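You operate a simulated robot arm through the tools that you are given. There is no shell and no other tool. Be economical: measure what you need, move in short steps, check, and stop when the job is done.

You are at the controls of a simulated robot arm. One attempt, no reset.

JOB
Move the top drawer's divider to the orange slot and lay the orange carton in the wide space.
Fine: it is the top drawer with no word on it; shut it after.

The check looks at the end state, three seconds after you hand in, the way a careful person would. Anything else that was tipped, shoved, dropped, spilled or broken makes it a failure.

ROBOT AND FRAMES
A 7-joint arm with a two-finger parallel gripper, fixed in place. Base frame: the origin is at the foot of the arm, x ahead of it, y to its left, z up. Units: m, degrees, N and s.
With the tool pointing down near the work surface it reaches from about 0.28 to 0.76 m from the base axis. Its first joint turns from -166.0 to 166.0 degrees. Payload 3.91 kg.
The tool frame sits at the grasp point between the pads (the TCP): z along the fingers, y along the line on which they close. The tips reach 0.03 m beyond it. Largest opening 0.11 m; finger width 0.02, thickness 0.01; the body of the gripper, 0.048 by 0.112 m, starts 0.055 m behind the TCP.
Orientation is that of the tool frame in the base frame, as a unit quaternion [w, x, y, z]. With the fingers straight down and closing along the base's y, the tool's x points along the base's -x, its y along +y and its z along -z.

CONTROLS
- The arm moves only by the tool send_rows. Its argument "series" is one flat list of numbers, 7 for each row, row after row: the shift along the tool's x, y, z in m, then the turn, a rotation vector about the tool's x, y, z in degrees, then the closure, from 0 (fully open) to 1 (shut). In form: [dx, dy, dz, ax, ay, az, jaw, dx, dy, dz, ax, ay, az, jaw, ...]. A call has 1 to 8 rows; each row is the pose to reach, as a shift and turn from the pose commanded when the call began, along the tool's axes at that moment. Rows are played at 5 a second. More than 0.05 m and 8.6 degrees between two rows, or a gripper value outside its range, and nothing of the call is played. Where a pose cannot be reached the arm comes as near as it can. A force on the tool above 40 N (or 10 N above the force at the start of the call, whichever is more), or a blocked arm, ends the call early, and 0.2 s more pass. Each finger travels about 0.153 m/s and halts on what it meets, pressing with about 44 N; the grip force reading is that of the motor and also rises with nothing between the fingers. The clock runs only during rows and for 0.2 s after the last one: add rows that repeat a pose to give the fingers time. The reply holds the time, the measured pose of the TCP, the force on the tool along the base axes, the opening and the grip force, in the units named above and with some noise.
- Cameras (640 x 400 px; columns grow to the right, rows downward): "scene" is fixed at [0.0513, 0.5005, 1.2058]; the picture's right is [-0.36, -0.93, 0.00], its down [-0.49, 0.19, -0.85] and it looks along [0.79, -0.30, -0.53] (base axes); focal length 214 px, centre (320, 200). "wrist" rides on the gripper at [-0.036, 0, -0.057] in the tool frame; the picture's right is [0.00, -1.00, 0.00], its down [0.97, 0.00, -0.24] and it looks along [0.24, 0.00, 0.97] (tool axes); focal length 218 px, centre (320, 200). There is no depth. A picture from a camera that has moved, and an enlarged one, comes with that camera's place and axes in the base frame and with its lens.
- grab_frame(camera): a new picture of that camera. The clock stands still meanwhile.
- slide_trunk(by): slides the trunk up (or, below 0, down) by that many m; the arm rides with it, the base frame stays. It gives what a move gives, with no picture.
- enlarge(camera, box): a new picture of the part [left, top, right, bottom] of that camera's present view, enlarged. The clock stands still meanwhile.
- job_done(): hands the job in; it is judged then, once.

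Go step by step. Nothing tells you positions but the pictures and the camera data: compare them with the known pose of the tool, close in by small moves and look again before you grip or let go. The budget is 120 turns and 68 pictures, counting those below and the enlarged ones. Unless the task says otherwise, let go and move clear before handing in, and close with one line.

The tools are called after ">>>" as name(argument=value, ...) on one line, values as JSON. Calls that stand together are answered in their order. send_rows: Moves the arm, as the interface text tells. Its arguments: {"type":"object","properties":{"series":{"type":"array","items":{"type":"number"}}},"required":["series"]} The other tools are called the same way: slide_trunk (by) slides the trunk up or down; grab_frame (camera) takes a picture; enlarge (camera, box) takes an enlarged picture of a part of a camera's view; job_done () hands the job in.

At the start:

```text
time_s: 0.0
tool_pos: [0.3534, 0.1561, 1.2112]
tool_rot: [0.0, -0.001, 1.0, 0.0]
wrist_force: [0.0, 0.6, -0.1]
width: 0.1101
grip_force: 0.1
trunk travel left (down, up): [-0.525, 0.085]
```

scene: 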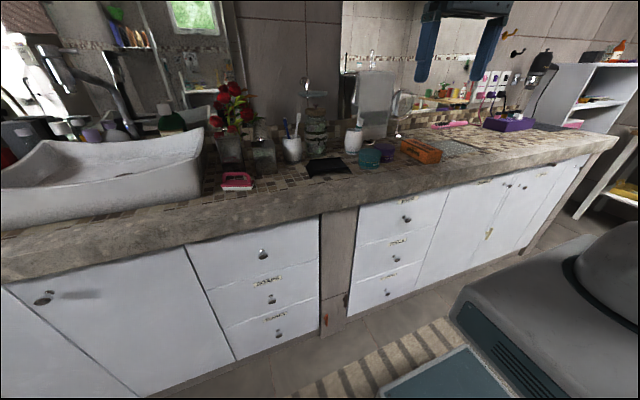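
wrist: 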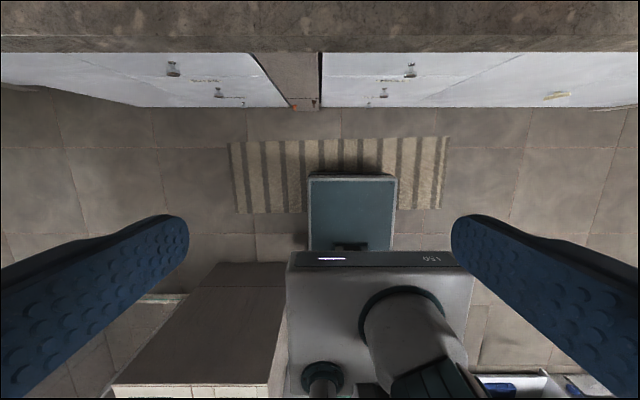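

I see two stacks of three drawers under a counter; I'll enlarge both the stacks and the counter to find the unlabelled top drawer and the orange carton.

>>> enlarge(camera="scene", box=[180, 180, 460, 355])

>>> enlarge(camera="scene", box=[200, 80, 460, 242])

```text
2.29 times, centred on (320, 268) of scene
camera zoom: at [0.0513, 0.5005, 1.2058], right [-0.36, -0.93, 0.0], down [-0.49, 0.19, -0.85], along [0.79, -0.3, -0.53], focal length 490 px, centre (320, 46)
```

zoom: 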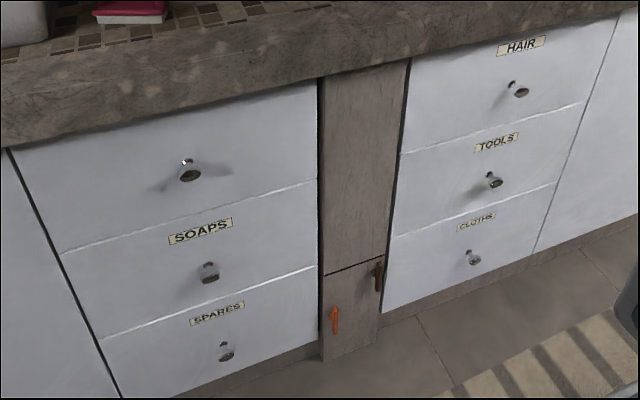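

```text
2.46 times, centred on (330, 161) of scene
camera zoom: at [0.0513, 0.5005, 1.2058], right [-0.36, -0.93, 0.0], down [-0.49, 0.19, -0.85], along [0.79, -0.3, -0.53], focal length 528 px, centre (295, 296)
```

zoom: 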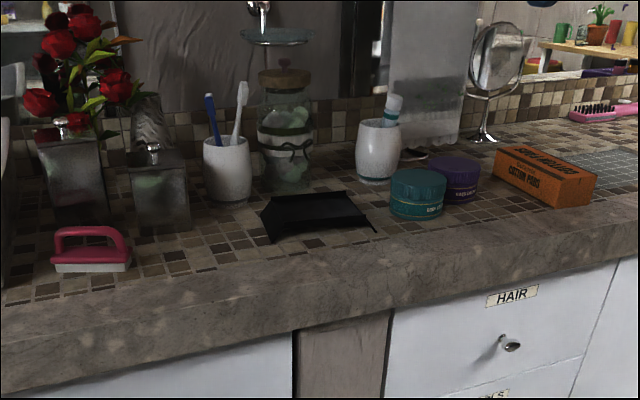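

The unlabelled top drawer is the left stack's. Triangulating both cameras, its knob is about (0.56, 0.50, 0.70), with the counter edge at x≈0.56 and the counter top around z≈0.94. I'll start swinging the tool to horizontal while moving left in free air.

>>> send_rows(series=[0, 0.04, 0.02, 0, -8, 0, 0, 0, 0.08, 0.04, 0, -16, 0, 0, 0, 0.12, 0.06, 0, -24, 0, 0, 0, 0.16, 0.08, 0, -32, 0, 0, 0, 0.2, 0.1, 0, -40, 0, 0, 0, 0.24, 0.12, 0, -48, 0, 0, 0, 0.28, 0.14, 0, -56, 0, 0, 0, 0.32, 0.16, 0, -64, 0, 0])

```text
time_s: 1.8
tool_pos: [0.3528, 0.4767, 1.0518]
tool_rot: [0.531, 0.0, 0.848, 0.0]
wrist_force: [-0.1, 1.0, 0.3]
width: 0.11
grip_force: 0.2
trunk travel left (down, up): [-0.525, 0.085]
```

The move tracked well. I'll finish the pitch to horizontal, then lower with the trunk.

>>> send_rows(series=[0, 0.005, 0, 0, -8, 0, 0, 0, 0.01, 0, 0, -16, 0, 0, 0, 0.02, 0, 0, -24, 0, 0, 0, 0.02, 0, 0, -26, 0, 0])

>>> slide_trunk(by=-0.3)

>>> grab_frame(camera="wrist")

>>> grab_frame(camera="scene")

```text
time_s: 2.8
tool_pos: [0.3525, 0.4953, 1.0503]
tool_rot: [0.707, 0.0, 0.707, 0.0]
wrist_force: [0.3, 1.0, 0.8]
width: 0.1102
grip_force: 0.1
trunk travel left (down, up): [-0.525, 0.085]
```

```text
time_s: 5.8
tool_pos: [0.3523, 0.4954, 0.7501]
tool_rot: [0.707, 0.0, 0.707, 0.0]
wrist_force: [0.3, 0.7, -0.5]
width: 0.1099
grip_force: 0.1
trunk travel left (down, up): [-0.225, 0.385]
```

```text
63 pictures are left
camera wrist: at [0.2964, 0.4942, 0.7866], right [0.0, -1.0, 0.0], down [-0.24, 0.0, -0.97], along [0.97, 0.0, -0.24], focal length 218 px, centre (320, 200)
```

wrist: 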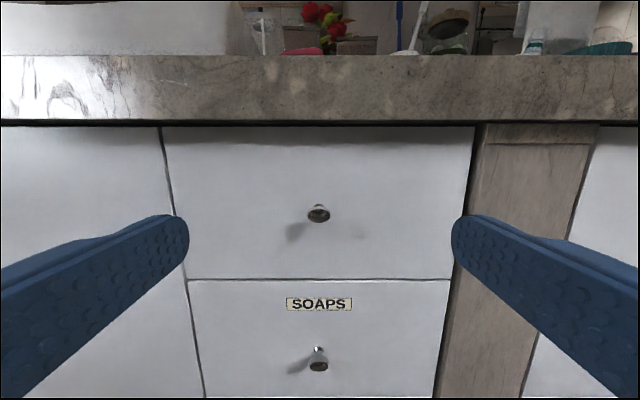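

```text
62 pictures are left
```

scene: 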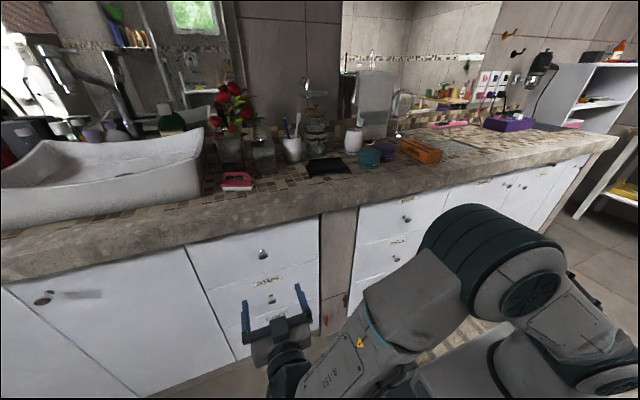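

The knob is straight ahead at about (0.565, 0.496, 0.703). I'll drop 47 mm and approach to x≈0.48, part closing the jaws.

>>> send_rows(series=[0.024, 0, 0, 0, 0, 0, 0.2, 0.047, 0, 0.03, 0, 0, 0, 0.3, 0.047, 0, 0.06, 0, 0, 0, 0.4, 0.047, 0, 0.1, 0, 0, 0, 0.4, 0.047, 0, 0.135, 0, 0, 0, 0.4])

>>> grab_frame(camera="wrist")

```text
time_s: 7.0
tool_pos: [0.4891, 0.4947, 0.7042]
tool_rot: [0.707, -0.001, 0.707, 0.001]
wrist_force: [-0.2, 0.6, -0.9]
width: 0.0659
grip_force: 0.0
trunk travel left (down, up): [-0.225, 0.385]
```

```text
61 pictures are left
camera wrist: at [0.4329, 0.4946, 0.7406], right [0.0, -1.0, 0.0], down [-0.24, 0.0, -0.97], along [0.97, 0.0, -0.24], focal length 218 px, centre (320, 200)
```

wrist: 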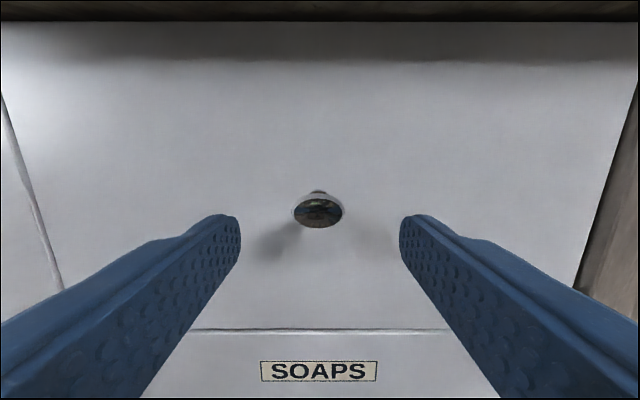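

The knob is centred between the fingers. I'll advance so the tips are beside it and close.

>>> send_rows(series=[0.003, 0, 0.02, 0, 0, 0, 0.4, 0.003, 0, 0.04, 0, 0, 0, 0.4, 0.003, 0, 0.058, 0, 0, 0, 0.4, 0.003, 0, 0.058, 0, 0, 0, 0.7, 0.003, 0, 0.058, 0, 0, 0, 1, 0.003, 0, 0.058, 0, 0, 0, 1, 0.003, 0, 0.058, 0, 0, 0, 1])

>>> grab_frame(camera="wrist")

```text
time_s: 8.6
tool_pos: [0.5449, 0.4958, 0.7016]
tool_rot: [0.707, 0.0, 0.707, -0.001]
wrist_force: [2.0, 4.3, -0.5]
width: 0.0336
grip_force: 44.8
trunk travel left (down, up): [-0.225, 0.385]
```

```text
60 pictures are left
camera wrist: at [0.4879, 0.4955, 0.7361], right [0.0, -1.0, 0.0], down [-0.24, 0.0, -0.97], along [0.97, 0.0, -0.24], focal length 218 px, centre (320, 200)
```

wrist: 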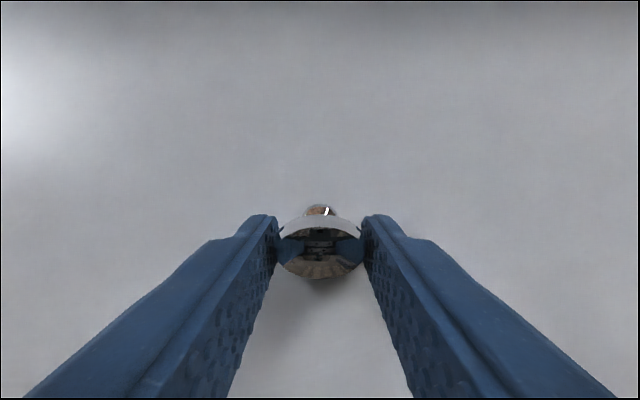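

The knob is gripped (34 mm). I'll pull gently straight back.

>>> send_rows(series=[0.003, 0, -0.01, 0, 0, 0, 1, 0.003, 0, -0.025, 0, 0, 0, 1, 0.003, 0, -0.04, 0, 0, 0, 1, 0.003, 0, -0.06, 0, 0, 0, 1])

>>> grab_frame(camera="scene")

```text
time_s: 9.6
tool_pos: [0.4834, 0.4973, 0.6991]
tool_rot: [0.709, 0.0, 0.706, 0.001]
wrist_force: [-0.5, 6.9, 19.6]
width: 0.0333
grip_force: 44.6
trunk travel left (down, up): [-0.225, 0.385]
```

```text
59 pictures are left
```

scene: 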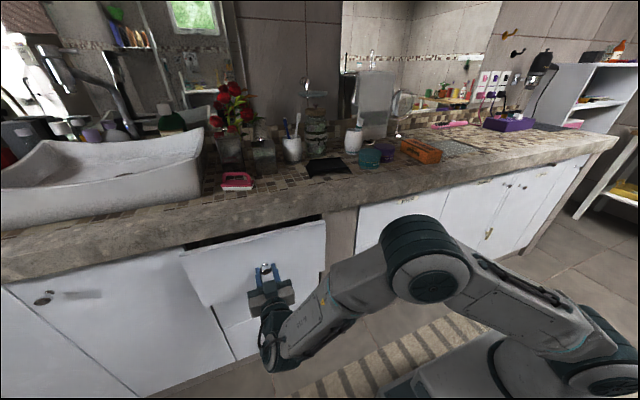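

The drawer slides open. I'll keep pulling, with z relaxed back to knob height.

>>> send_rows(series=[-0.003, 0, -0.025, 0, 0, 0, 1, -0.003, 0, -0.05, 0, 0, 0, 1, -0.003, 0, -0.075, 0, 0, 0, 1, -0.003, 0, -0.1, 0, 0, 0, 1, -0.003, 0, -0.125, 0, 0, 0, 1, -0.003, 0, -0.15, 0, 0, 0, 1])

>>> grab_frame(camera="scene")

```text
time_s: 11.0
tool_pos: [0.3344, 0.4955, 0.7002]
tool_rot: [0.708, 0.0, 0.707, 0.001]
wrist_force: [-1.1, 18.4, 15.9]
width: 0.0334
grip_force: 45.3
trunk travel left (down, up): [-0.225, 0.385]
```

```text
58 pictures are left
```

scene: 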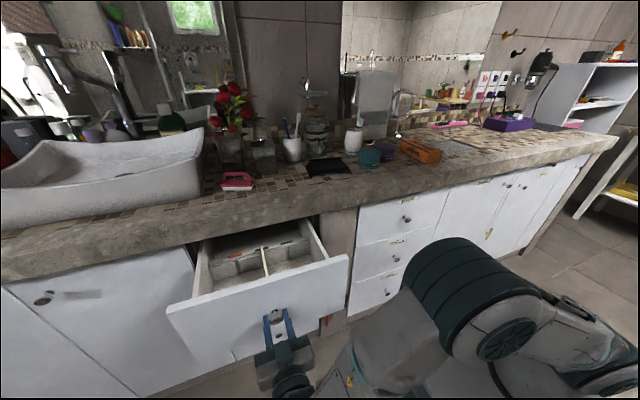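

>>> enlarge(camera="scene", box=[180, 205, 360, 317])

```text
3.56 times, centred on (270, 261) of scene
camera zoom: at [0.0513, 0.5005, 1.2058], right [-0.36, -0.93, 0.0], down [-0.49, 0.19, -0.85], along [0.79, -0.3, -0.53], focal length 763 px, centre (498, -17)
```

zoom: 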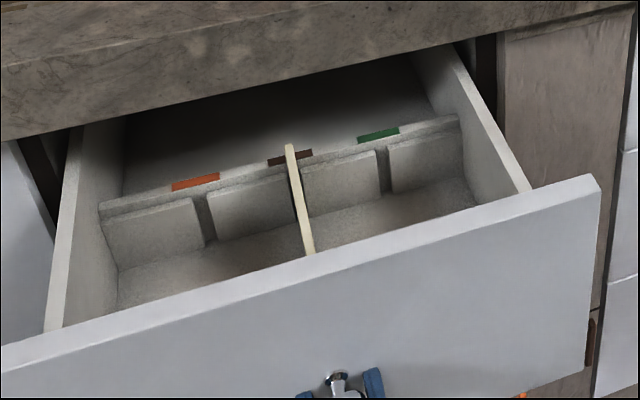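

The drawer has a slotted rack: orange slot at left (+y), brown in the middle (divider now there) and green at right. I'll pull somewhat further for headroom clear of the counter.

>>> send_rows(series=[0, 0.001, -0.02, 0, 0, 0, 1, 0, 0.002, -0.04, 0, 0, 0, 1, 0, 0.002, -0.06, 0, 0, 0, 1, 0, 0.002, -0.075, 0, 0, 0, 1])

>>> grab_frame(camera="scene")

```text
time_s: 12.0
tool_pos: [0.261, 0.4969, 0.6998]
tool_rot: [0.707, -0.001, 0.707, -0.001]
wrist_force: [-1.8, -3.1, 2.3]
width: 0.0336
grip_force: 44.8
trunk travel left (down, up): [-0.225, 0.385]
```

```text
56 pictures are left
```

scene: 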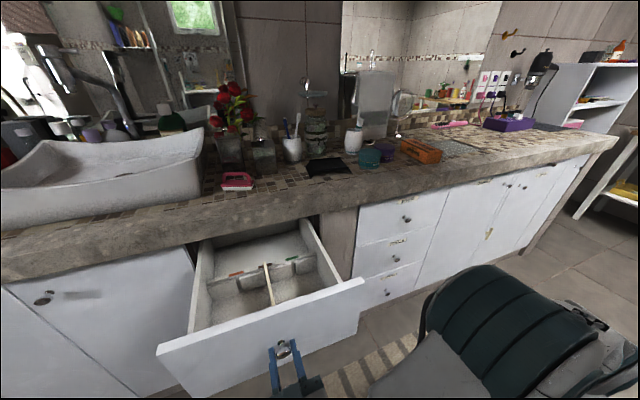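

The drawer is amply open. I'll release the knob, back off 40 mm and raise with the trunk.

>>> send_rows(series=[0, 0, 0, 0, 0, 0, 0.5, 0, 0, 0, 0, 0, 0, 0.4, 0, 0, -0.02, 0, 0, 0, 0.4, 0, 0, -0.045, 0, 0, 0, 0.4])

>>> slide_trunk(by=0.385)

>>> enlarge(camera="scene", box=[150, 205, 374, 345])

```text
time_s: 13.0
tool_pos: [0.2141, 0.4975, 0.6977]
tool_rot: [0.707, 0.0, 0.707, 0.0]
wrist_force: [-0.6, -0.6, 0.8]
width: 0.0662
grip_force: 0.1
trunk travel left (down, up): [-0.225, 0.385]
```

```text
time_s: 16.7
tool_pos: [0.2142, 0.4977, 1.0834]
tool_rot: [0.707, 0.001, 0.707, 0.0]
wrist_force: [0.3, -0.1, 0.1]
width: 0.0659
grip_force: 0.1
trunk travel left (down, up): [-0.61, 0.0]
```

```text
2.86 times, centred on (262, 275) of scene
camera zoom: at [0.0513, 0.5005, 1.2058], right [-0.36, -0.93, 0.0], down [-0.49, 0.19, -0.85], along [0.79, -0.3, -0.53], focal length 613 px, centre (486, -14)
```

zoom: 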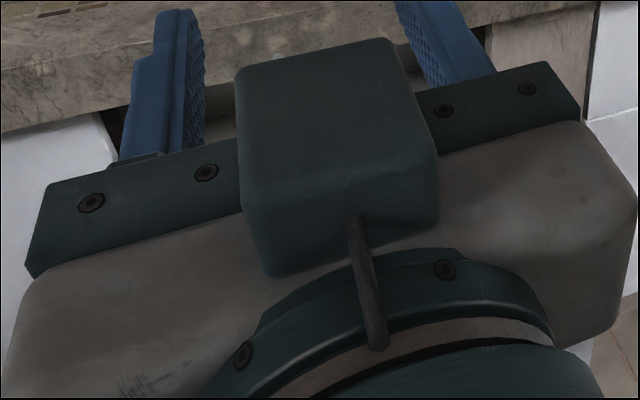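

Now pitch the tool down again above the drawer.

>>> send_rows(series=[0, 0, 0.02, 0, 8.5, 0, 0.4, 0, 0, 0.04, 0, 17, 0, 0.4, 0, 0, 0.06, 0, 25.5, 0, 0.4, 0, 0, 0.08, 0, 34, 0, 0.4, 0, 0, 0.1, 0, 42.5, 0, 0.4, 0, 0, 0.12, 0, 51, 0, 0.4, 0, 0, 0.14, 0, 59.5, 0, 0.4, 0, 0, 0.16, 0, 68, 0, 0.4])

>>> grab_frame(camera="wrist")

```text
time_s: 18.5
tool_pos: [0.3766, 0.497, 1.0815]
tool_rot: [0.189, 0.0, 0.982, 0.001]
wrist_force: [-0.4, -0.3, 0.1]
width: 0.0657
grip_force: 0.1
trunk travel left (down, up): [-0.61, 0.0]
```

```text
54 pictures are left
camera wrist: at [0.3901, 0.4963, 1.148], right [0.0, -1.0, 0.0], down [-0.99, 0.0, -0.14], along [0.14, 0.0, -0.99], focal length 218 px, centre (320, 200)
```

wrist: 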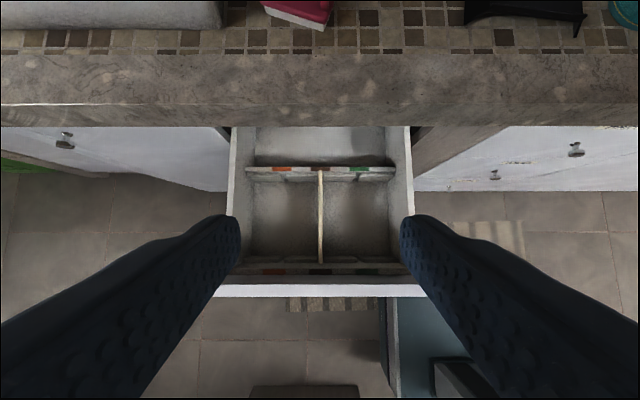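

>>> enlarge(camera="wrist", box=[200, 120, 440, 300])

```text
2.22 times, centred on (320, 210) of wrist
camera zoom: at [0.3901, 0.4963, 1.148], right [0.0, -1.0, 0.0], down [-0.99, 0.0, -0.14], along [0.14, 0.0, -0.99], focal length 485 px, centre (320, 178)
```

zoom: 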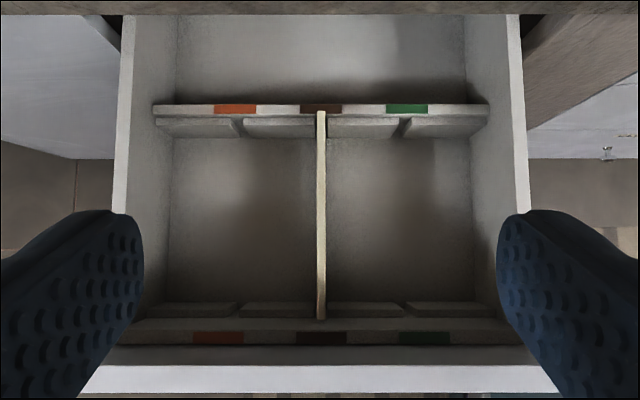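

I see matching racks front and back; the divider runs along x at y≈0.497, top around z≈0.75, and the orange slot is about 68 mm to the left. I'll finish turning down and descend to z≈0.95 for a closer look.

>>> send_rows(series=[0.001, 0, 0.035, 0, 6, 0, 0.4, 0.002, 0, 0.07, 0, 12, 0, 0.4, 0.003, 0, 0.105, 0, 18, 0, 0.4, 0.004, 0, 0.1385, 0, 22, 0, 0.4])

>>> grab_frame(camera="wrist")

>>> grab_frame(camera="scene")

```text
time_s: 19.5
tool_pos: [0.4221, 0.4959, 0.9517]
tool_rot: [-0.001, 0.001, 1.0, 0.0]
wrist_force: [-0.2, 0.8, -0.7]
width: 0.0658
grip_force: 0.0
trunk travel left (down, up): [-0.61, 0.0]
```

```text
52 pictures are left
camera wrist: at [0.4587, 0.4949, 1.0083], right [0.0, -1.0, 0.0], down [-0.97, 0.0, 0.24], along [-0.24, 0.0, -0.97], focal length 218 px, centre (320, 200)
```

wrist: 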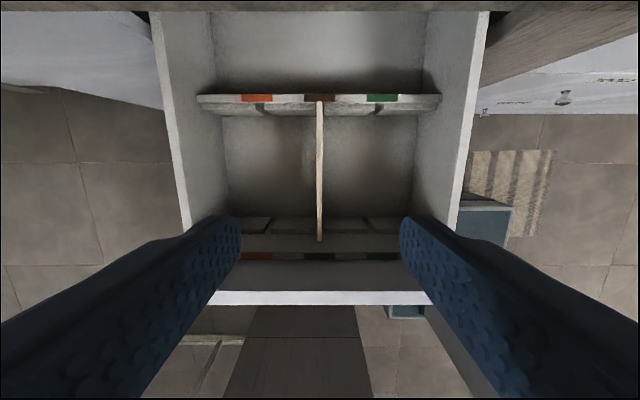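

```text
51 pictures are left
```

scene: 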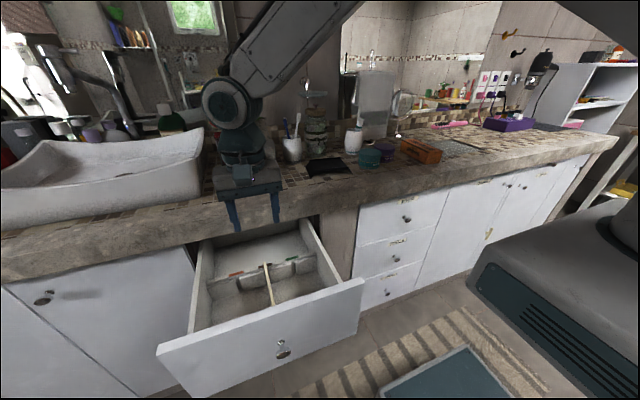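

>>> enlarge(camera="scene", box=[190, 225, 350, 325])

>>> enlarge(camera="wrist", box=[200, 80, 440, 270])

```text
4.00 times, centred on (270, 275) of scene
camera zoom: at [0.0513, 0.5005, 1.2058], right [-0.36, -0.93, 0.0], down [-0.49, 0.19, -0.85], along [0.79, -0.3, -0.53], focal length 858 px, centre (520, -100)
```

zoom: 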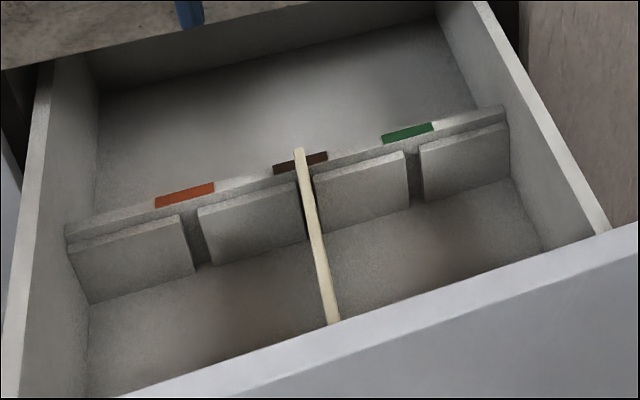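

```text
2.11 times, centred on (320, 175) of wrist
camera zoom: at [0.4587, 0.4949, 1.0083], right [0.0, -1.0, 0.0], down [-0.97, 0.0, 0.24], along [-0.24, 0.0, -0.97], focal length 460 px, centre (320, 253)
```

zoom: 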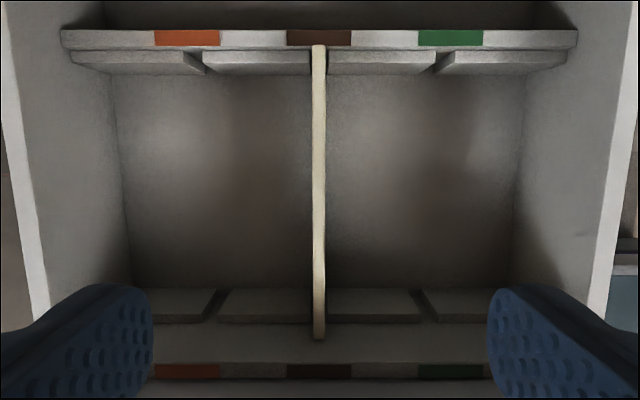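

The divider's top is at z≈0.72, x from 0.33 to 0.51, y≈0.495; slot pitch is ≈0.079 m. I'll lower with the trunk and check just above it.

>>> slide_trunk(by=-0.18)

>>> grab_frame(camera="wrist")

>>> grab_frame(camera="scene")

```text
time_s: 21.5
tool_pos: [0.4212, 0.494, 0.773]
tool_rot: [0.0, 0.0, 1.0, 0.0]
wrist_force: [-0.1, -0.1, -1.1]
width: 0.0661
grip_force: 0.0
trunk travel left (down, up): [-0.43, 0.18]
```

```text
48 pictures are left
camera wrist: at [0.4582, 0.4945, 0.8292], right [0.0, -1.0, 0.0], down [-0.97, 0.0, 0.24], along [-0.24, 0.0, -0.97], focal length 218 px, centre (320, 200)
```

wrist: 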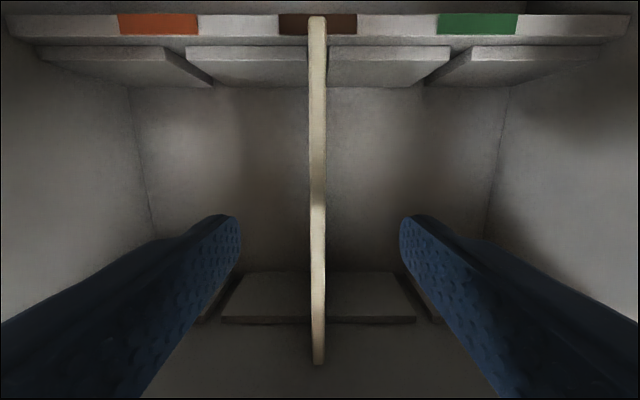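

```text
47 pictures are left
```

scene: 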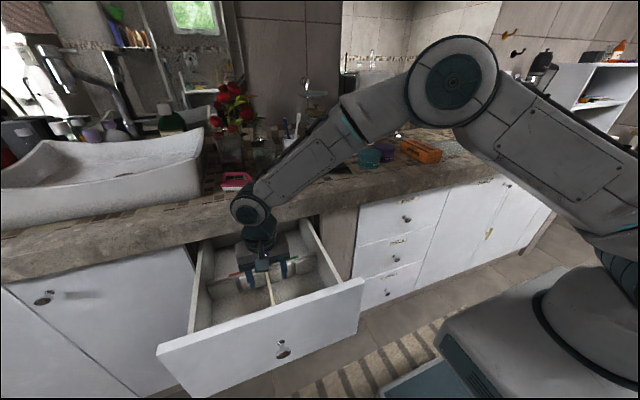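

The divider stands between the fingers; rack tops come out at z≈0.70 and slot pitch ≈0.08. I'll lower to z≈0.69 and close on its middle.

>>> send_rows(series=[0.004, 0.002, 0.04, 0, 0, 0, 0.4, 0.008, 0.002, 0.083, 0, 0, 0, 0.4, 0.008, 0.002, 0.083, 0, 0, 0, 0.4, 0.008, 0.002, 0.083, 0, 0, 0, 0.7, 0.008, 0.002, 0.083, 0, 0, 0, 1, 0.008, 0.002, 0.083, 0, 0, 0, 1, 0.008, 0.002, 0.083, 0, 0, 0, 1])

>>> grab_frame(camera="wrist")

```text
time_s: 23.1
tool_pos: [0.4142, 0.4946, 0.6883]
tool_rot: [0.0, 0.001, 1.0, 0.0]
wrist_force: [-0.1, 4.0, -0.3]
width: 0.0077
grip_force: 43.6
trunk travel left (down, up): [-0.43, 0.18]
```

```text
46 pictures are left
camera wrist: at [0.45, 0.4936, 0.7454], right [0.0, -1.0, 0.0], down [-0.97, 0.0, 0.24], along [-0.24, 0.0, -0.97], focal length 218 px, centre (320, 200)
```

wrist: 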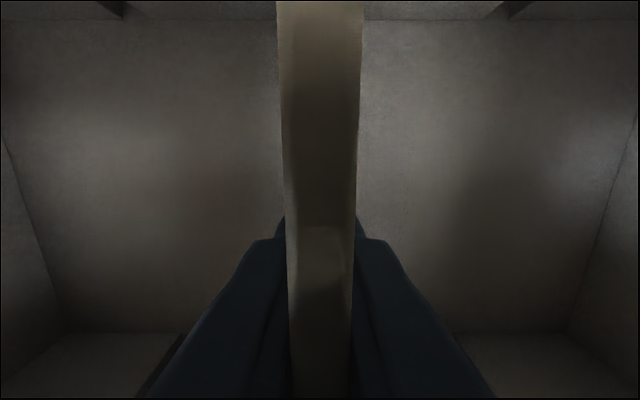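

Gripped at 7.7 mm. Lifting straight up 110 mm.

>>> send_rows(series=[0, 0, -0.02, 0, 0, 0, 1, 0, 0, -0.05, 0, 0, 0, 1, 0, 0, -0.08, 0, 0, 0, 1, 0, 0, -0.11, 0, 0, 0, 1, 0, 0, -0.11, 0, 0, 0, 1])

>>> grab_frame(camera="wrist")

>>> enlarge(camera="scene", box=[150, 190, 374, 330])

```text
time_s: 24.3
tool_pos: [0.413, 0.5004, 0.8003]
tool_rot: [0.0, 0.0, 1.0, -0.001]
wrist_force: [-0.4, 0.3, -1.1]
width: 0.0076
grip_force: 43.9
trunk travel left (down, up): [-0.43, 0.18]
```

```text
45 pictures are left
camera wrist: at [0.451, 0.4982, 0.8559], right [0.0, -1.0, 0.0], down [-0.97, 0.0, 0.24], along [-0.24, 0.0, -0.97], focal length 218 px, centre (320, 200)
```

wrist: 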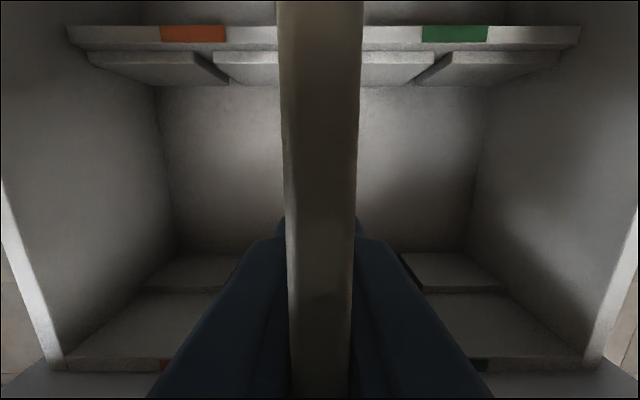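

```text
2.86 times, centred on (262, 260) of scene
camera zoom: at [0.0513, 0.5005, 1.2058], right [-0.36, -0.93, 0.0], down [-0.49, 0.19, -0.85], along [0.79, -0.3, -0.53], focal length 613 px, centre (486, 29)
```

zoom: 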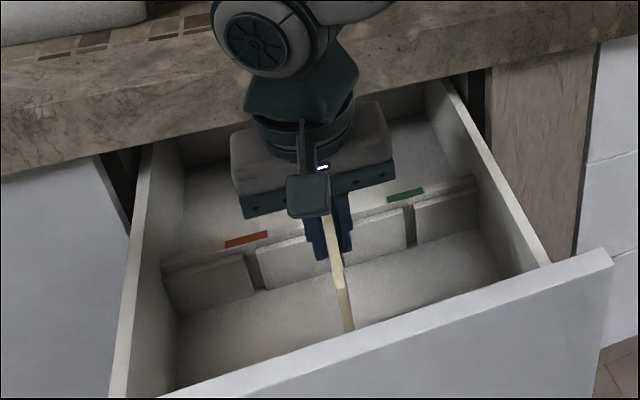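

The divider is held centred; brown and green tags give the rack. The orange slot is ≈79.5 mm to the left of the tool. Moving there at height.

>>> send_rows(series=[0, 0.04, 0, 0, 0, 0, 1, 0, 0.0795, 0, 0, 0, 0, 1, 0, 0.0795, 0, 0, 0, 0, 1])

>>> grab_frame(camera="wrist")

>>> enlarge(camera="scene", box=[150, 190, 374, 330])

```text
time_s: 25.1
tool_pos: [0.4147, 0.579, 0.7983]
tool_rot: [0.0, 0.0, 1.0, -0.001]
wrist_force: [-0.1, 0.8, -1.0]
width: 0.0076
grip_force: 44.1
trunk travel left (down, up): [-0.43, 0.18]
```

```text
43 pictures are left
camera wrist: at [0.4507, 0.5775, 0.8554], right [0.0, -1.0, 0.0], down [-0.97, 0.0, 0.24], along [-0.24, 0.0, -0.97], focal length 218 px, centre (320, 200)
```

wrist: 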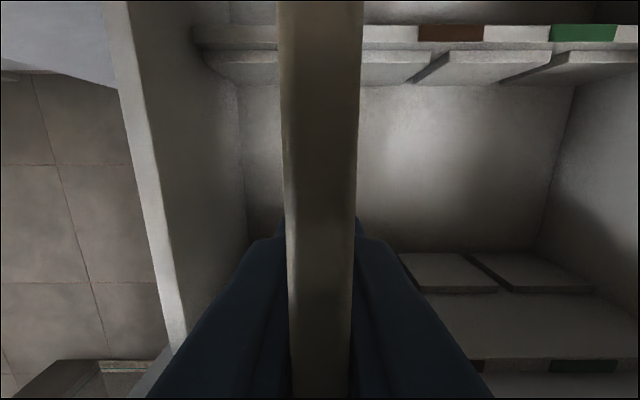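

```text
2.86 times, centred on (262, 260) of scene
camera zoom: at [0.0513, 0.5005, 1.2058], right [-0.36, -0.93, 0.0], down [-0.49, 0.19, -0.85], along [0.79, -0.3, -0.53], focal length 613 px, centre (486, 29)
```

zoom: 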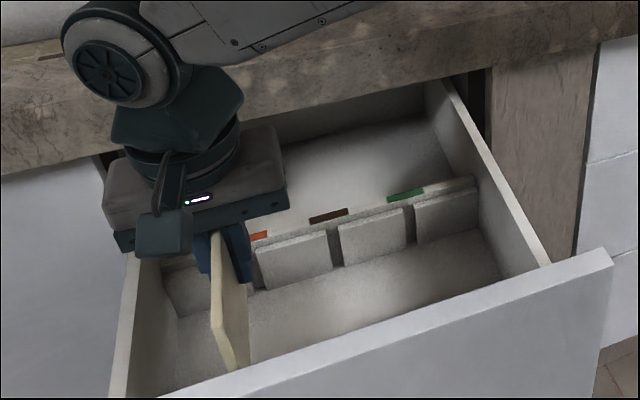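

>>> enlarge(camera="wrist", box=[180, 0, 640, 110])

>>> enlarge(camera="wrist", box=[400, 230, 640, 380])

```text
1.39 times, centred on (410, 55) of wrist
camera zoom: at [0.4507, 0.5775, 0.8554], right [0.0, -1.0, 0.0], down [-0.97, 0.0, 0.24], along [-0.24, 0.0, -0.97], focal length 304 px, centre (195, 402)
```

zoom: 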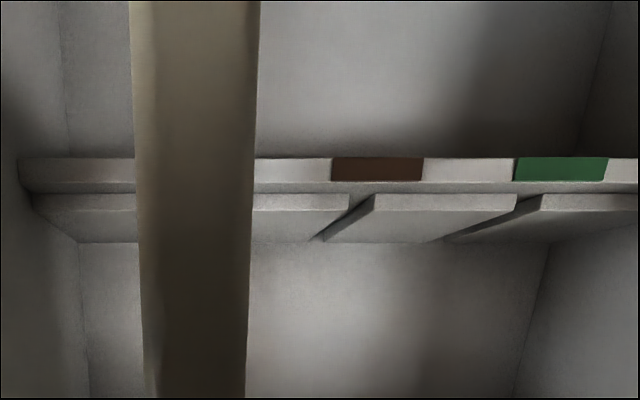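

```text
2.67 times, centred on (520, 305) of wrist
camera zoom: at [0.4507, 0.5775, 0.8554], right [0.0, -1.0, 0.0], down [-0.97, 0.0, 0.24], along [-0.24, 0.0, -0.97], focal length 582 px, centre (-213, -80)
```

zoom: 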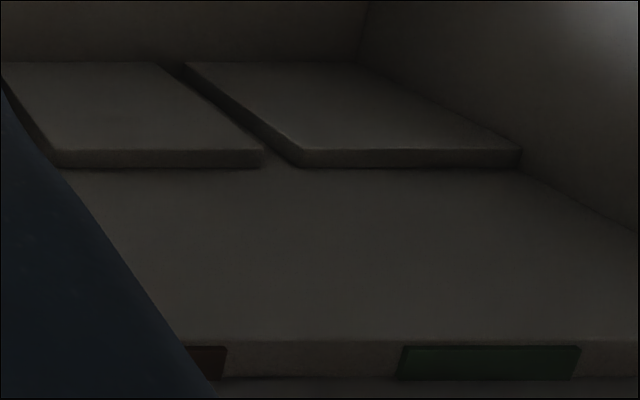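

Extrapolated, the orange slot is within 0.5 mm of the divider's plane. Lowering gently.

>>> send_rows(series=[0, 0.0005, 0.02, 0, 0, 0, 1, 0, 0.0005, 0.035, 0, 0, 0, 1, 0, 0.0005, 0.05, 0, 0, 0, 1, 0, 0.0005, 0.065, 0, 0, 0, 1, 0, 0.0005, 0.08, 0, 0, 0, 1])

>>> enlarge(camera="scene", box=[150, 190, 374, 330])

```text
time_s: 26.3
tool_pos: [0.4145, 0.5773, 0.7175]
tool_rot: [0.0, 0.0, 1.0, 0.0]
wrist_force: [-0.6, -0.5, -1.7]
width: 0.0074
grip_force: 43.8
trunk travel left (down, up): [-0.43, 0.18]
```

```text
2.86 times, centred on (262, 260) of scene
camera zoom: at [0.0513, 0.5005, 1.2058], right [-0.36, -0.93, 0.0], down [-0.49, 0.19, -0.85], along [0.79, -0.3, -0.53], focal length 613 px, centre (486, 29)
```

zoom: 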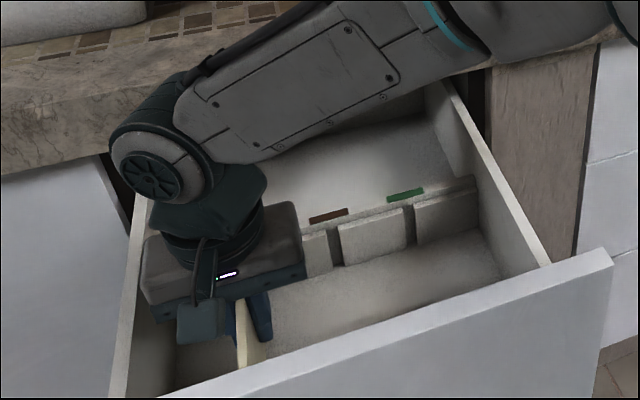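

No contact force; it's sliding down in the slot. Continue the last 30 mm.

>>> send_rows(series=[0, 0, 0.01, 0, 0, 0, 1, 0, 0, 0.02, 0, 0, 0, 1, 0, 0, 0.0285, 0, 0, 0, 1, 0, 0, 0.0285, 0, 0, 0, 1])

>>> grab_frame(camera="wrist")

```text
time_s: 27.3
tool_pos: [0.4146, 0.578, 0.6906]
tool_rot: [0.0, 0.0, 1.0, 0.0]
wrist_force: [0.4, -0.6, -2.1]
width: 0.0076
grip_force: 43.9
trunk travel left (down, up): [-0.43, 0.18]
```

```text
38 pictures are left
camera wrist: at [0.4509, 0.5771, 0.7475], right [0.0, -1.0, 0.0], down [-0.97, 0.0, 0.24], along [-0.24, 0.0, -0.97], focal length 218 px, centre (320, 200)
```

wrist: 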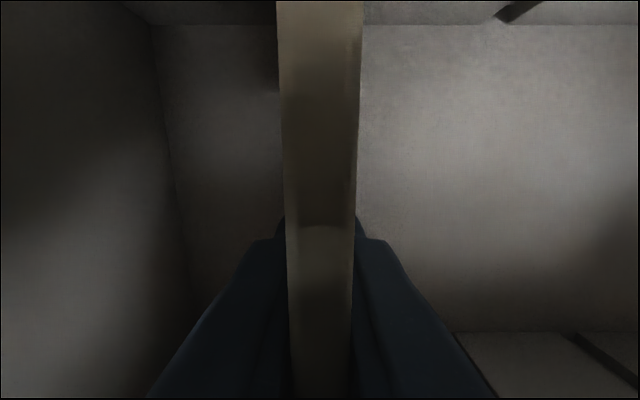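

Nearly seated; press 3 mm more, then open and rise.

>>> send_rows(series=[0, 0, 0.003, 0, 0, 0, 1, 0, 0, 0.003, 0, 0, 0, 0.7, 0, 0, 0.003, 0, 0, 0, 0.6, 0, 0, 0.003, 0, 0, 0, 0.55, 0, 0, -0.03, 0, 0, 0, 0.55, 0, 0, -0.07, 0, 0, 0, 0.55, 0, 0, -0.115, 0, 0, 0, 0.55])

>>> grab_frame(camera="wrist")

>>> enlarge(camera="scene", box=[150, 190, 374, 330])

```text
time_s: 28.9
tool_pos: [0.412, 0.5791, 0.805]
tool_rot: [0.0, 0.0, 1.0, 0.0]
wrist_force: [1.5, -0.5, -0.9]
width: 0.0497
grip_force: 0.0
trunk travel left (down, up): [-0.43, 0.18]
```

```text
37 pictures are left
camera wrist: at [0.449, 0.5787, 0.8621], right [0.0, -1.0, 0.0], down [-0.97, 0.0, 0.24], along [-0.24, 0.0, -0.97], focal length 218 px, centre (320, 200)
```

wrist: 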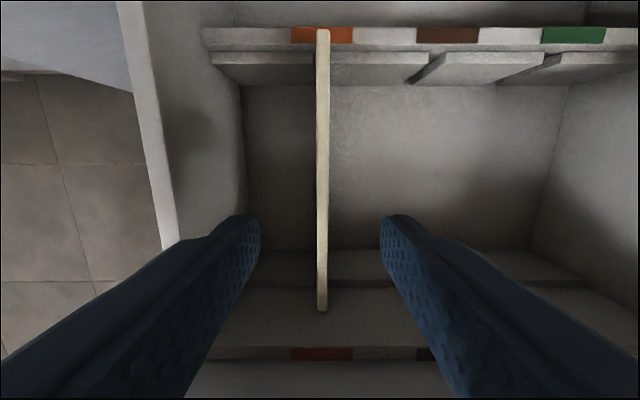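

```text
2.86 times, centred on (262, 260) of scene
camera zoom: at [0.0513, 0.5005, 1.2058], right [-0.36, -0.93, 0.0], down [-0.49, 0.19, -0.85], along [0.79, -0.3, -0.53], focal length 613 px, centre (486, 29)
```

zoom: 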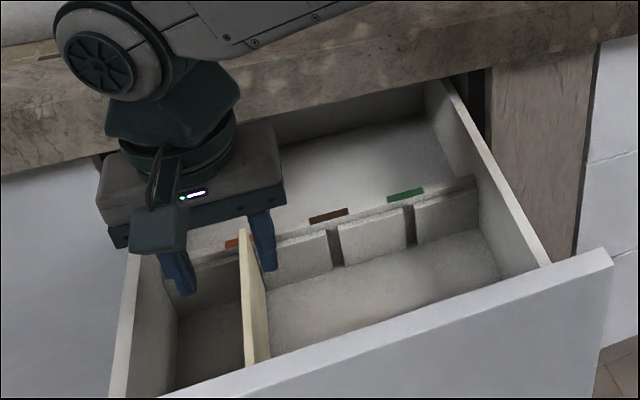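

The divider sits in the orange slot, front and back. Now raise with the trunk and travel right, in front of the counter edge, toward the carton.

>>> slide_trunk(by=0.18)

>>> send_rows(series=[0, -0.02, -0.04, 0, 0, 0, 0.3, 0, -0.05, -0.075, 0, 0, 0, 0, 0, -0.08, -0.11, 0, 0, 0, 0, 0, -0.125, -0.13, 0, 0, 0, 0, 0, -0.17, -0.15, 0, 0, 0, 0, 0, -0.218, -0.16, 0, 0, 0, 0, 0, -0.266, -0.165, 0, 0, 0, 0, 0, -0.314, -0.165, 0, 0, 0, 0])

>>> send_rows(series=[0, -0.048, 0, 0, 0, 0, 0, 0, -0.096, 0, 0, 0, 0, 0, 0, -0.144, 0, 0, 0, 0, 0, 0, -0.192, 0, 0, 0, 0, 0, 0, -0.24, 0, 0, 0, 0, 0, 0, -0.288, 0, 0, 0, 0, 0, 0, -0.32, 0, 0, 0, 0, 0])

>>> grab_frame(camera="wrist")

>>> grab_frame(camera="scene")

```text
time_s: 30.9
tool_pos: [0.4127, 0.5807, 0.9844]
tool_rot: [0.0, 0.0, 1.0, 0.0]
wrist_force: [0.1, 0.3, 0.1]
width: 0.0495
grip_force: 0.1
trunk travel left (down, up): [-0.61, 0.0]
```

```text
time_s: 32.7
tool_pos: [0.4144, 0.2649, 1.1514]
tool_rot: [0.0, 0.0, 1.0, 0.001]
wrist_force: [-0.7, 0.2, -0.4]
width: 0.11
grip_force: 0.1
trunk travel left (down, up): [-0.61, 0.0]
```

```text
time_s: 34.3
tool_pos: [0.4159, -0.0559, 1.152]
tool_rot: [0.0, 0.0, 1.0, -0.001]
wrist_force: [-0.5, 0.0, -0.1]
width: 0.1098
grip_force: 0.0
trunk travel left (down, up): [-0.61, 0.0]
```

```text
35 pictures are left
camera wrist: at [0.4524, -0.0566, 1.2087], right [0.0, -1.0, 0.0], down [-0.97, 0.0, 0.24], along [-0.24, 0.0, -0.97], focal length 218 px, centre (320, 200)
```

wrist: 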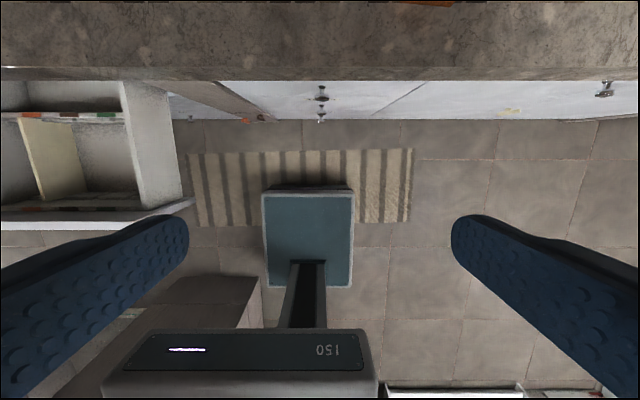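

```text
34 pictures are left
```

scene: 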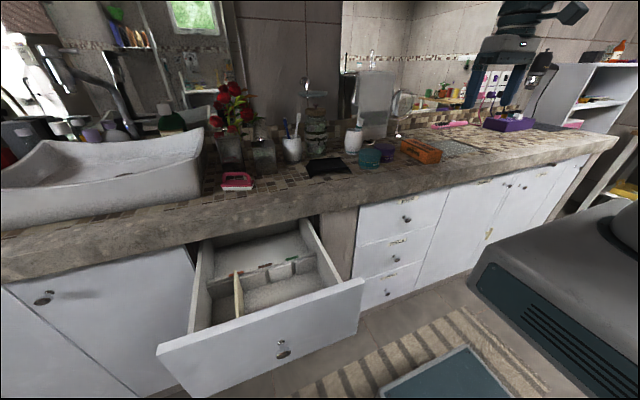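

The carton is just at the top edge of the wrist view. I'll tilt the tool forward 40° to view the counter.

>>> send_rows(series=[0, -0.02, 0, 0, -8, 0, 0, 0, -0.04, 0, 0, -16, 0, 0, 0, -0.06, 0, 0, -24, 0, 0, 0, -0.08, 0, 0, -32, 0, 0, 0, -0.08, 0, 0, -40, 0, 0])

>>> grab_frame(camera="wrist")

```text
time_s: 35.5
tool_pos: [0.4127, -0.1351, 1.1504]
tool_rot: [0.341, 0.001, 0.94, -0.001]
wrist_force: [0.2, -0.5, 0.3]
width: 0.1099
grip_force: 0.0
trunk travel left (down, up): [-0.61, 0.0]
```

```text
33 pictures are left
camera wrist: at [0.4036, -0.1363, 1.2171], right [0.0, -1.0, 0.0], down [-0.9, 0.0, -0.44], along [0.44, 0.0, -0.9], focal length 218 px, centre (320, 200)
```

wrist: 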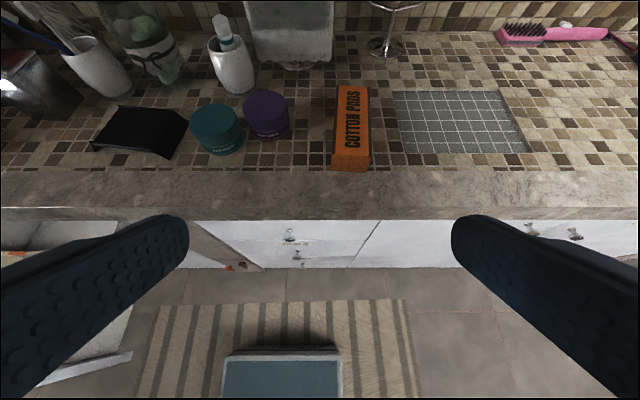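

The carton lies along x on the counter (surface ≈0.888), near end at about (0.627, −0.158). Enlarge for precise size.

>>> enlarge(camera="wrist", box=[240, 70, 432, 190])

>>> enlarge(camera="scene", box=[350, 115, 478, 195])

```text
3.33 times, centred on (336, 130) of wrist
camera zoom: at [0.4036, -0.1363, 1.2171], right [0.0, -1.0, 0.0], down [-0.9, 0.0, -0.44], along [0.44, 0.0, -0.9], focal length 728 px, centre (267, 433)
```

zoom: 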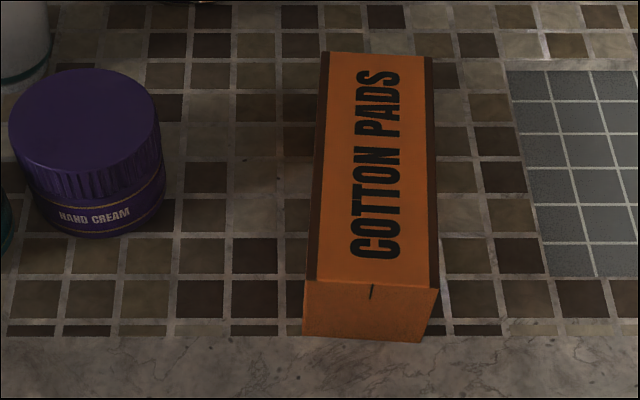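

```text
5.00 times, centred on (414, 155) of scene
camera zoom: at [0.0513, 0.5005, 1.2058], right [-0.36, -0.93, 0.0], down [-0.49, 0.19, -0.85], along [0.79, -0.3, -0.53], focal length 1072 px, centre (-150, 425)
```

zoom: 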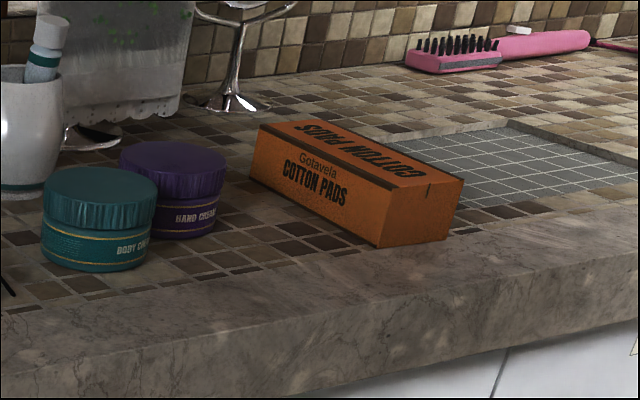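

Carton: 170×65×44 mm, centre ≈(0.717, −0.196), top z≈0.924, yawed about −4.7°. I'll straighten the tool over it at z≈1.10.

>>> send_rows(series=[-0.0233, -0.0074, 0.0276, 0, 5, 0, 0, -0.0465, -0.0148, 0.0553, 0, 10, 0, 0, -0.0698, -0.022, 0.0829, 0, 15, 0, 0, -0.093, -0.0295, 0.1105, 0, 20, 0, 0, -0.1163, -0.037, 0.138, 0, 25, 0, 0, -0.1395, -0.0443, 0.1658, 0, 30, 0, 0, -0.1628, -0.0516, 0.1934, 0, 35, 0, 0, -0.186, -0.059, 0.221, 0, 40, 0, 0])

>>> grab_frame(camera="wrist")

```text
time_s: 37.3
tool_pos: [0.6984, -0.1932, 1.0984]
tool_rot: [-0.001, 0.001, 1.0, 0.0]
wrist_force: [1.1, -0.2, 0.2]
width: 0.1101
grip_force: 0.0
trunk travel left (down, up): [-0.61, 0.0]
```

```text
30 pictures are left
camera wrist: at [0.7357, -0.1947, 1.1543], right [0.0, -1.0, 0.0], down [-0.97, 0.0, 0.24], along [-0.24, 0.0, -0.97], focal length 218 px, centre (320, 200)
```

wrist: 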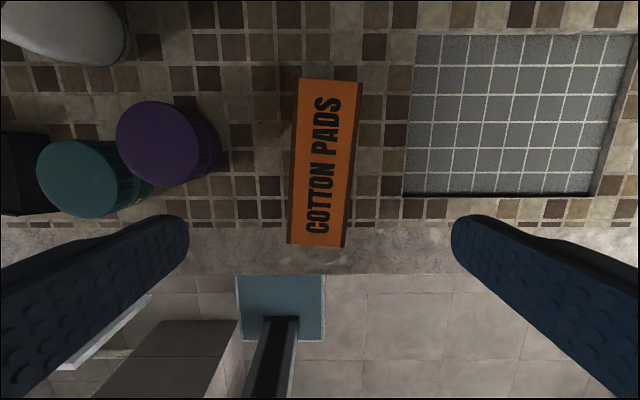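

Well centred; yaw by −4.9° and descend around the carton (tips just above the counter).

>>> send_rows(series=[-0.002, -0.003, 0.035, 0, 0, 2.5, 0, -0.005, -0.003, 0.07, 0, 0, 4.9, 0, -0.005, -0.003, 0.105, 0, 0, 4.9, 0, -0.005, -0.003, 0.14, 0, 0, 4.9, 0, -0.005, -0.003, 0.16, 0, 0, 4.9, 0, -0.005, -0.003, 0.176, 0, 0, 4.9, 0])

>>> grab_frame(camera="wrist")

>>> enlarge(camera="scene", box=[350, 105, 478, 185])

```text
time_s: 38.7
tool_pos: [0.7014, -0.1972, 0.9231]
tool_rot: [0.0, 0.043, 0.999, 0.0]
wrist_force: [0.3, 0.1, 0.1]
width: 0.1098
grip_force: 0.0
trunk travel left (down, up): [-0.61, 0.0]
```

```text
29 pictures are left
camera wrist: at [0.7378, -0.2008, 0.9788], right [-0.09, -1.0, 0.0], down [-0.97, 0.08, 0.24], along [-0.24, 0.02, -0.97], focal length 218 px, centre (320, 200)
```

wrist: 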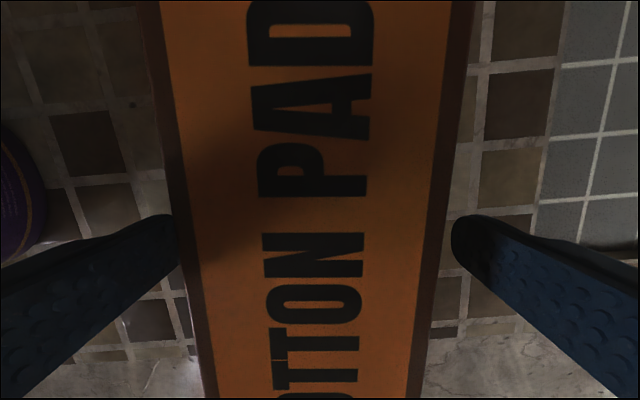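

```text
5.00 times, centred on (414, 145) of scene
camera zoom: at [0.0513, 0.5005, 1.2058], right [-0.36, -0.93, 0.0], down [-0.49, 0.19, -0.85], along [0.79, -0.3, -0.53], focal length 1072 px, centre (-150, 475)
```

zoom: 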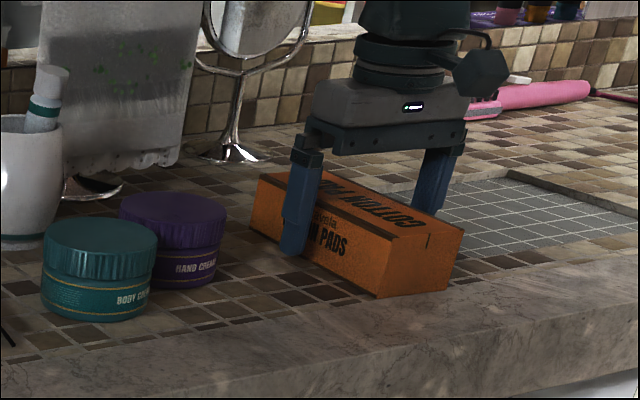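

The fingers straddle the carton. Close moderately.

>>> send_rows(series=[0, 0, 0.003, 0, 0, 0, 0.2, 0, 0, 0.003, 0, 0, 0, 0.4, 0, 0, 0.003, 0, 0, 0, 0.5, 0, 0, 0.003, 0, 0, 0, 0.5, 0, 0, 0.003, 0, 0, 0, 0.5])

```text
time_s: 39.9
tool_pos: [0.7014, -0.1964, 0.9197]
tool_rot: [-0.001, 0.043, 0.999, 0.0]
wrist_force: [-0.3, 1.1, 0.1]
width: 0.0652
grip_force: 43.5
trunk travel left (down, up): [-0.61, 0.0]
```

Held at 65 mm. Lift straight up 180 mm and check.

>>> send_rows(series=[0, 0, -0.02, 0, 0, 0, 0.5, 0, 0, -0.05, 0, 0, 0, 0.5, 0, 0, -0.09, 0, 0, 0, 0.5, 0, 0, -0.13, 0, 0, 0, 0.5, 0, 0, -0.17, 0, 0, 0, 0.5, 0, 0, -0.19, 0, 0, 0, 0.5])

>>> grab_frame(camera="wrist")

>>> grab_frame(camera="scene")

```text
time_s: 41.3
tool_pos: [0.7018, -0.197, 1.1133]
tool_rot: [0.0, 0.043, 0.999, 0.0]
wrist_force: [0.0, -1.0, -1.0]
width: 0.0652
grip_force: 43.9
trunk travel left (down, up): [-0.61, 0.0]
```

```text
27 pictures are left
camera wrist: at [0.7381, -0.2007, 1.1694], right [-0.09, -1.0, 0.0], down [-0.97, 0.08, 0.24], along [-0.24, 0.02, -0.97], focal length 218 px, centre (320, 200)
```

wrist: 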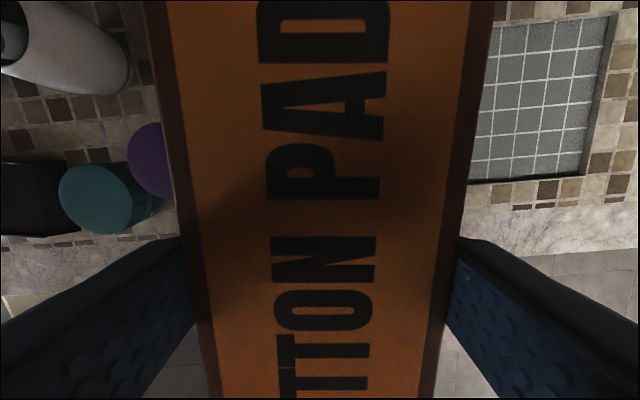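

```text
26 pictures are left
```

scene: 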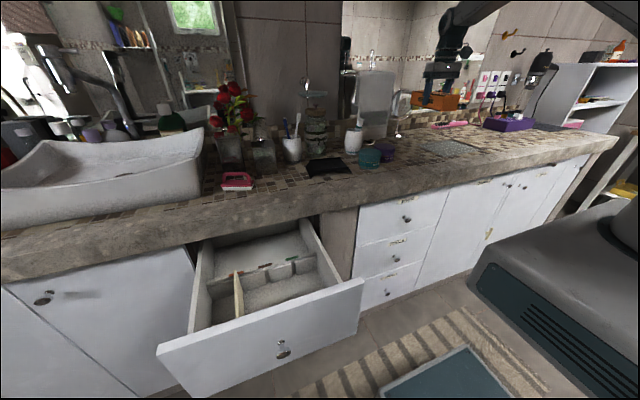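

Carton securely held. Back out from over the counter to x≈0.43.

>>> send_rows(series=[0.04, 0.005, 0, 0, 0, 0, 0.5, 0.08, 0.01, 0, 0, 0, 0, 0.5, 0.12, 0.016, 0, 0, 0, 0, 0.5, 0.16, 0.022, 0, 0, 0, 0, 0.5, 0.2, 0.027, 0, 0, 0, 0, 0.5, 0.24, 0.032, 0, 0, 0, 0, 0.5, 0.274, 0.037, 0, 0, 0, 0, 0.5])

>>> send_rows(series=[0, 0.04, 0, 0, 0, -8, 0.5, 0, 0.08, 0, 0, 0, -16, 0.5, 0, 0.12, 0, 0, 0, -24, 0.5, 0, 0.16, 0, 0, 0, -32, 0.5, 0, 0.2, 0, 0, 0, -40, 0.5, 0, 0.24, 0, 0, 0, -48, 0.5, 0, 0.28, 0, 0, 0, -56, 0.5, 0, 0.32, 0, 0, 0, -64, 0.5])

```text
time_s: 42.9
tool_pos: [0.4316, -0.1335, 1.11]
tool_rot: [0.001, 0.042, 0.999, 0.0]
wrist_force: [-0.1, 0.5, -1.0]
width: 0.0654
grip_force: 44.2
trunk travel left (down, up): [-0.61, 0.0]
```

```text
time_s: 44.7
tool_pos: [0.4583, 0.1847, 1.1092]
tool_rot: [-0.001, -0.494, 0.87, -0.001]
wrist_force: [0.0, -0.1, -0.6]
width: 0.0652
grip_force: 44.2
trunk travel left (down, up): [-0.61, 0.0]
```

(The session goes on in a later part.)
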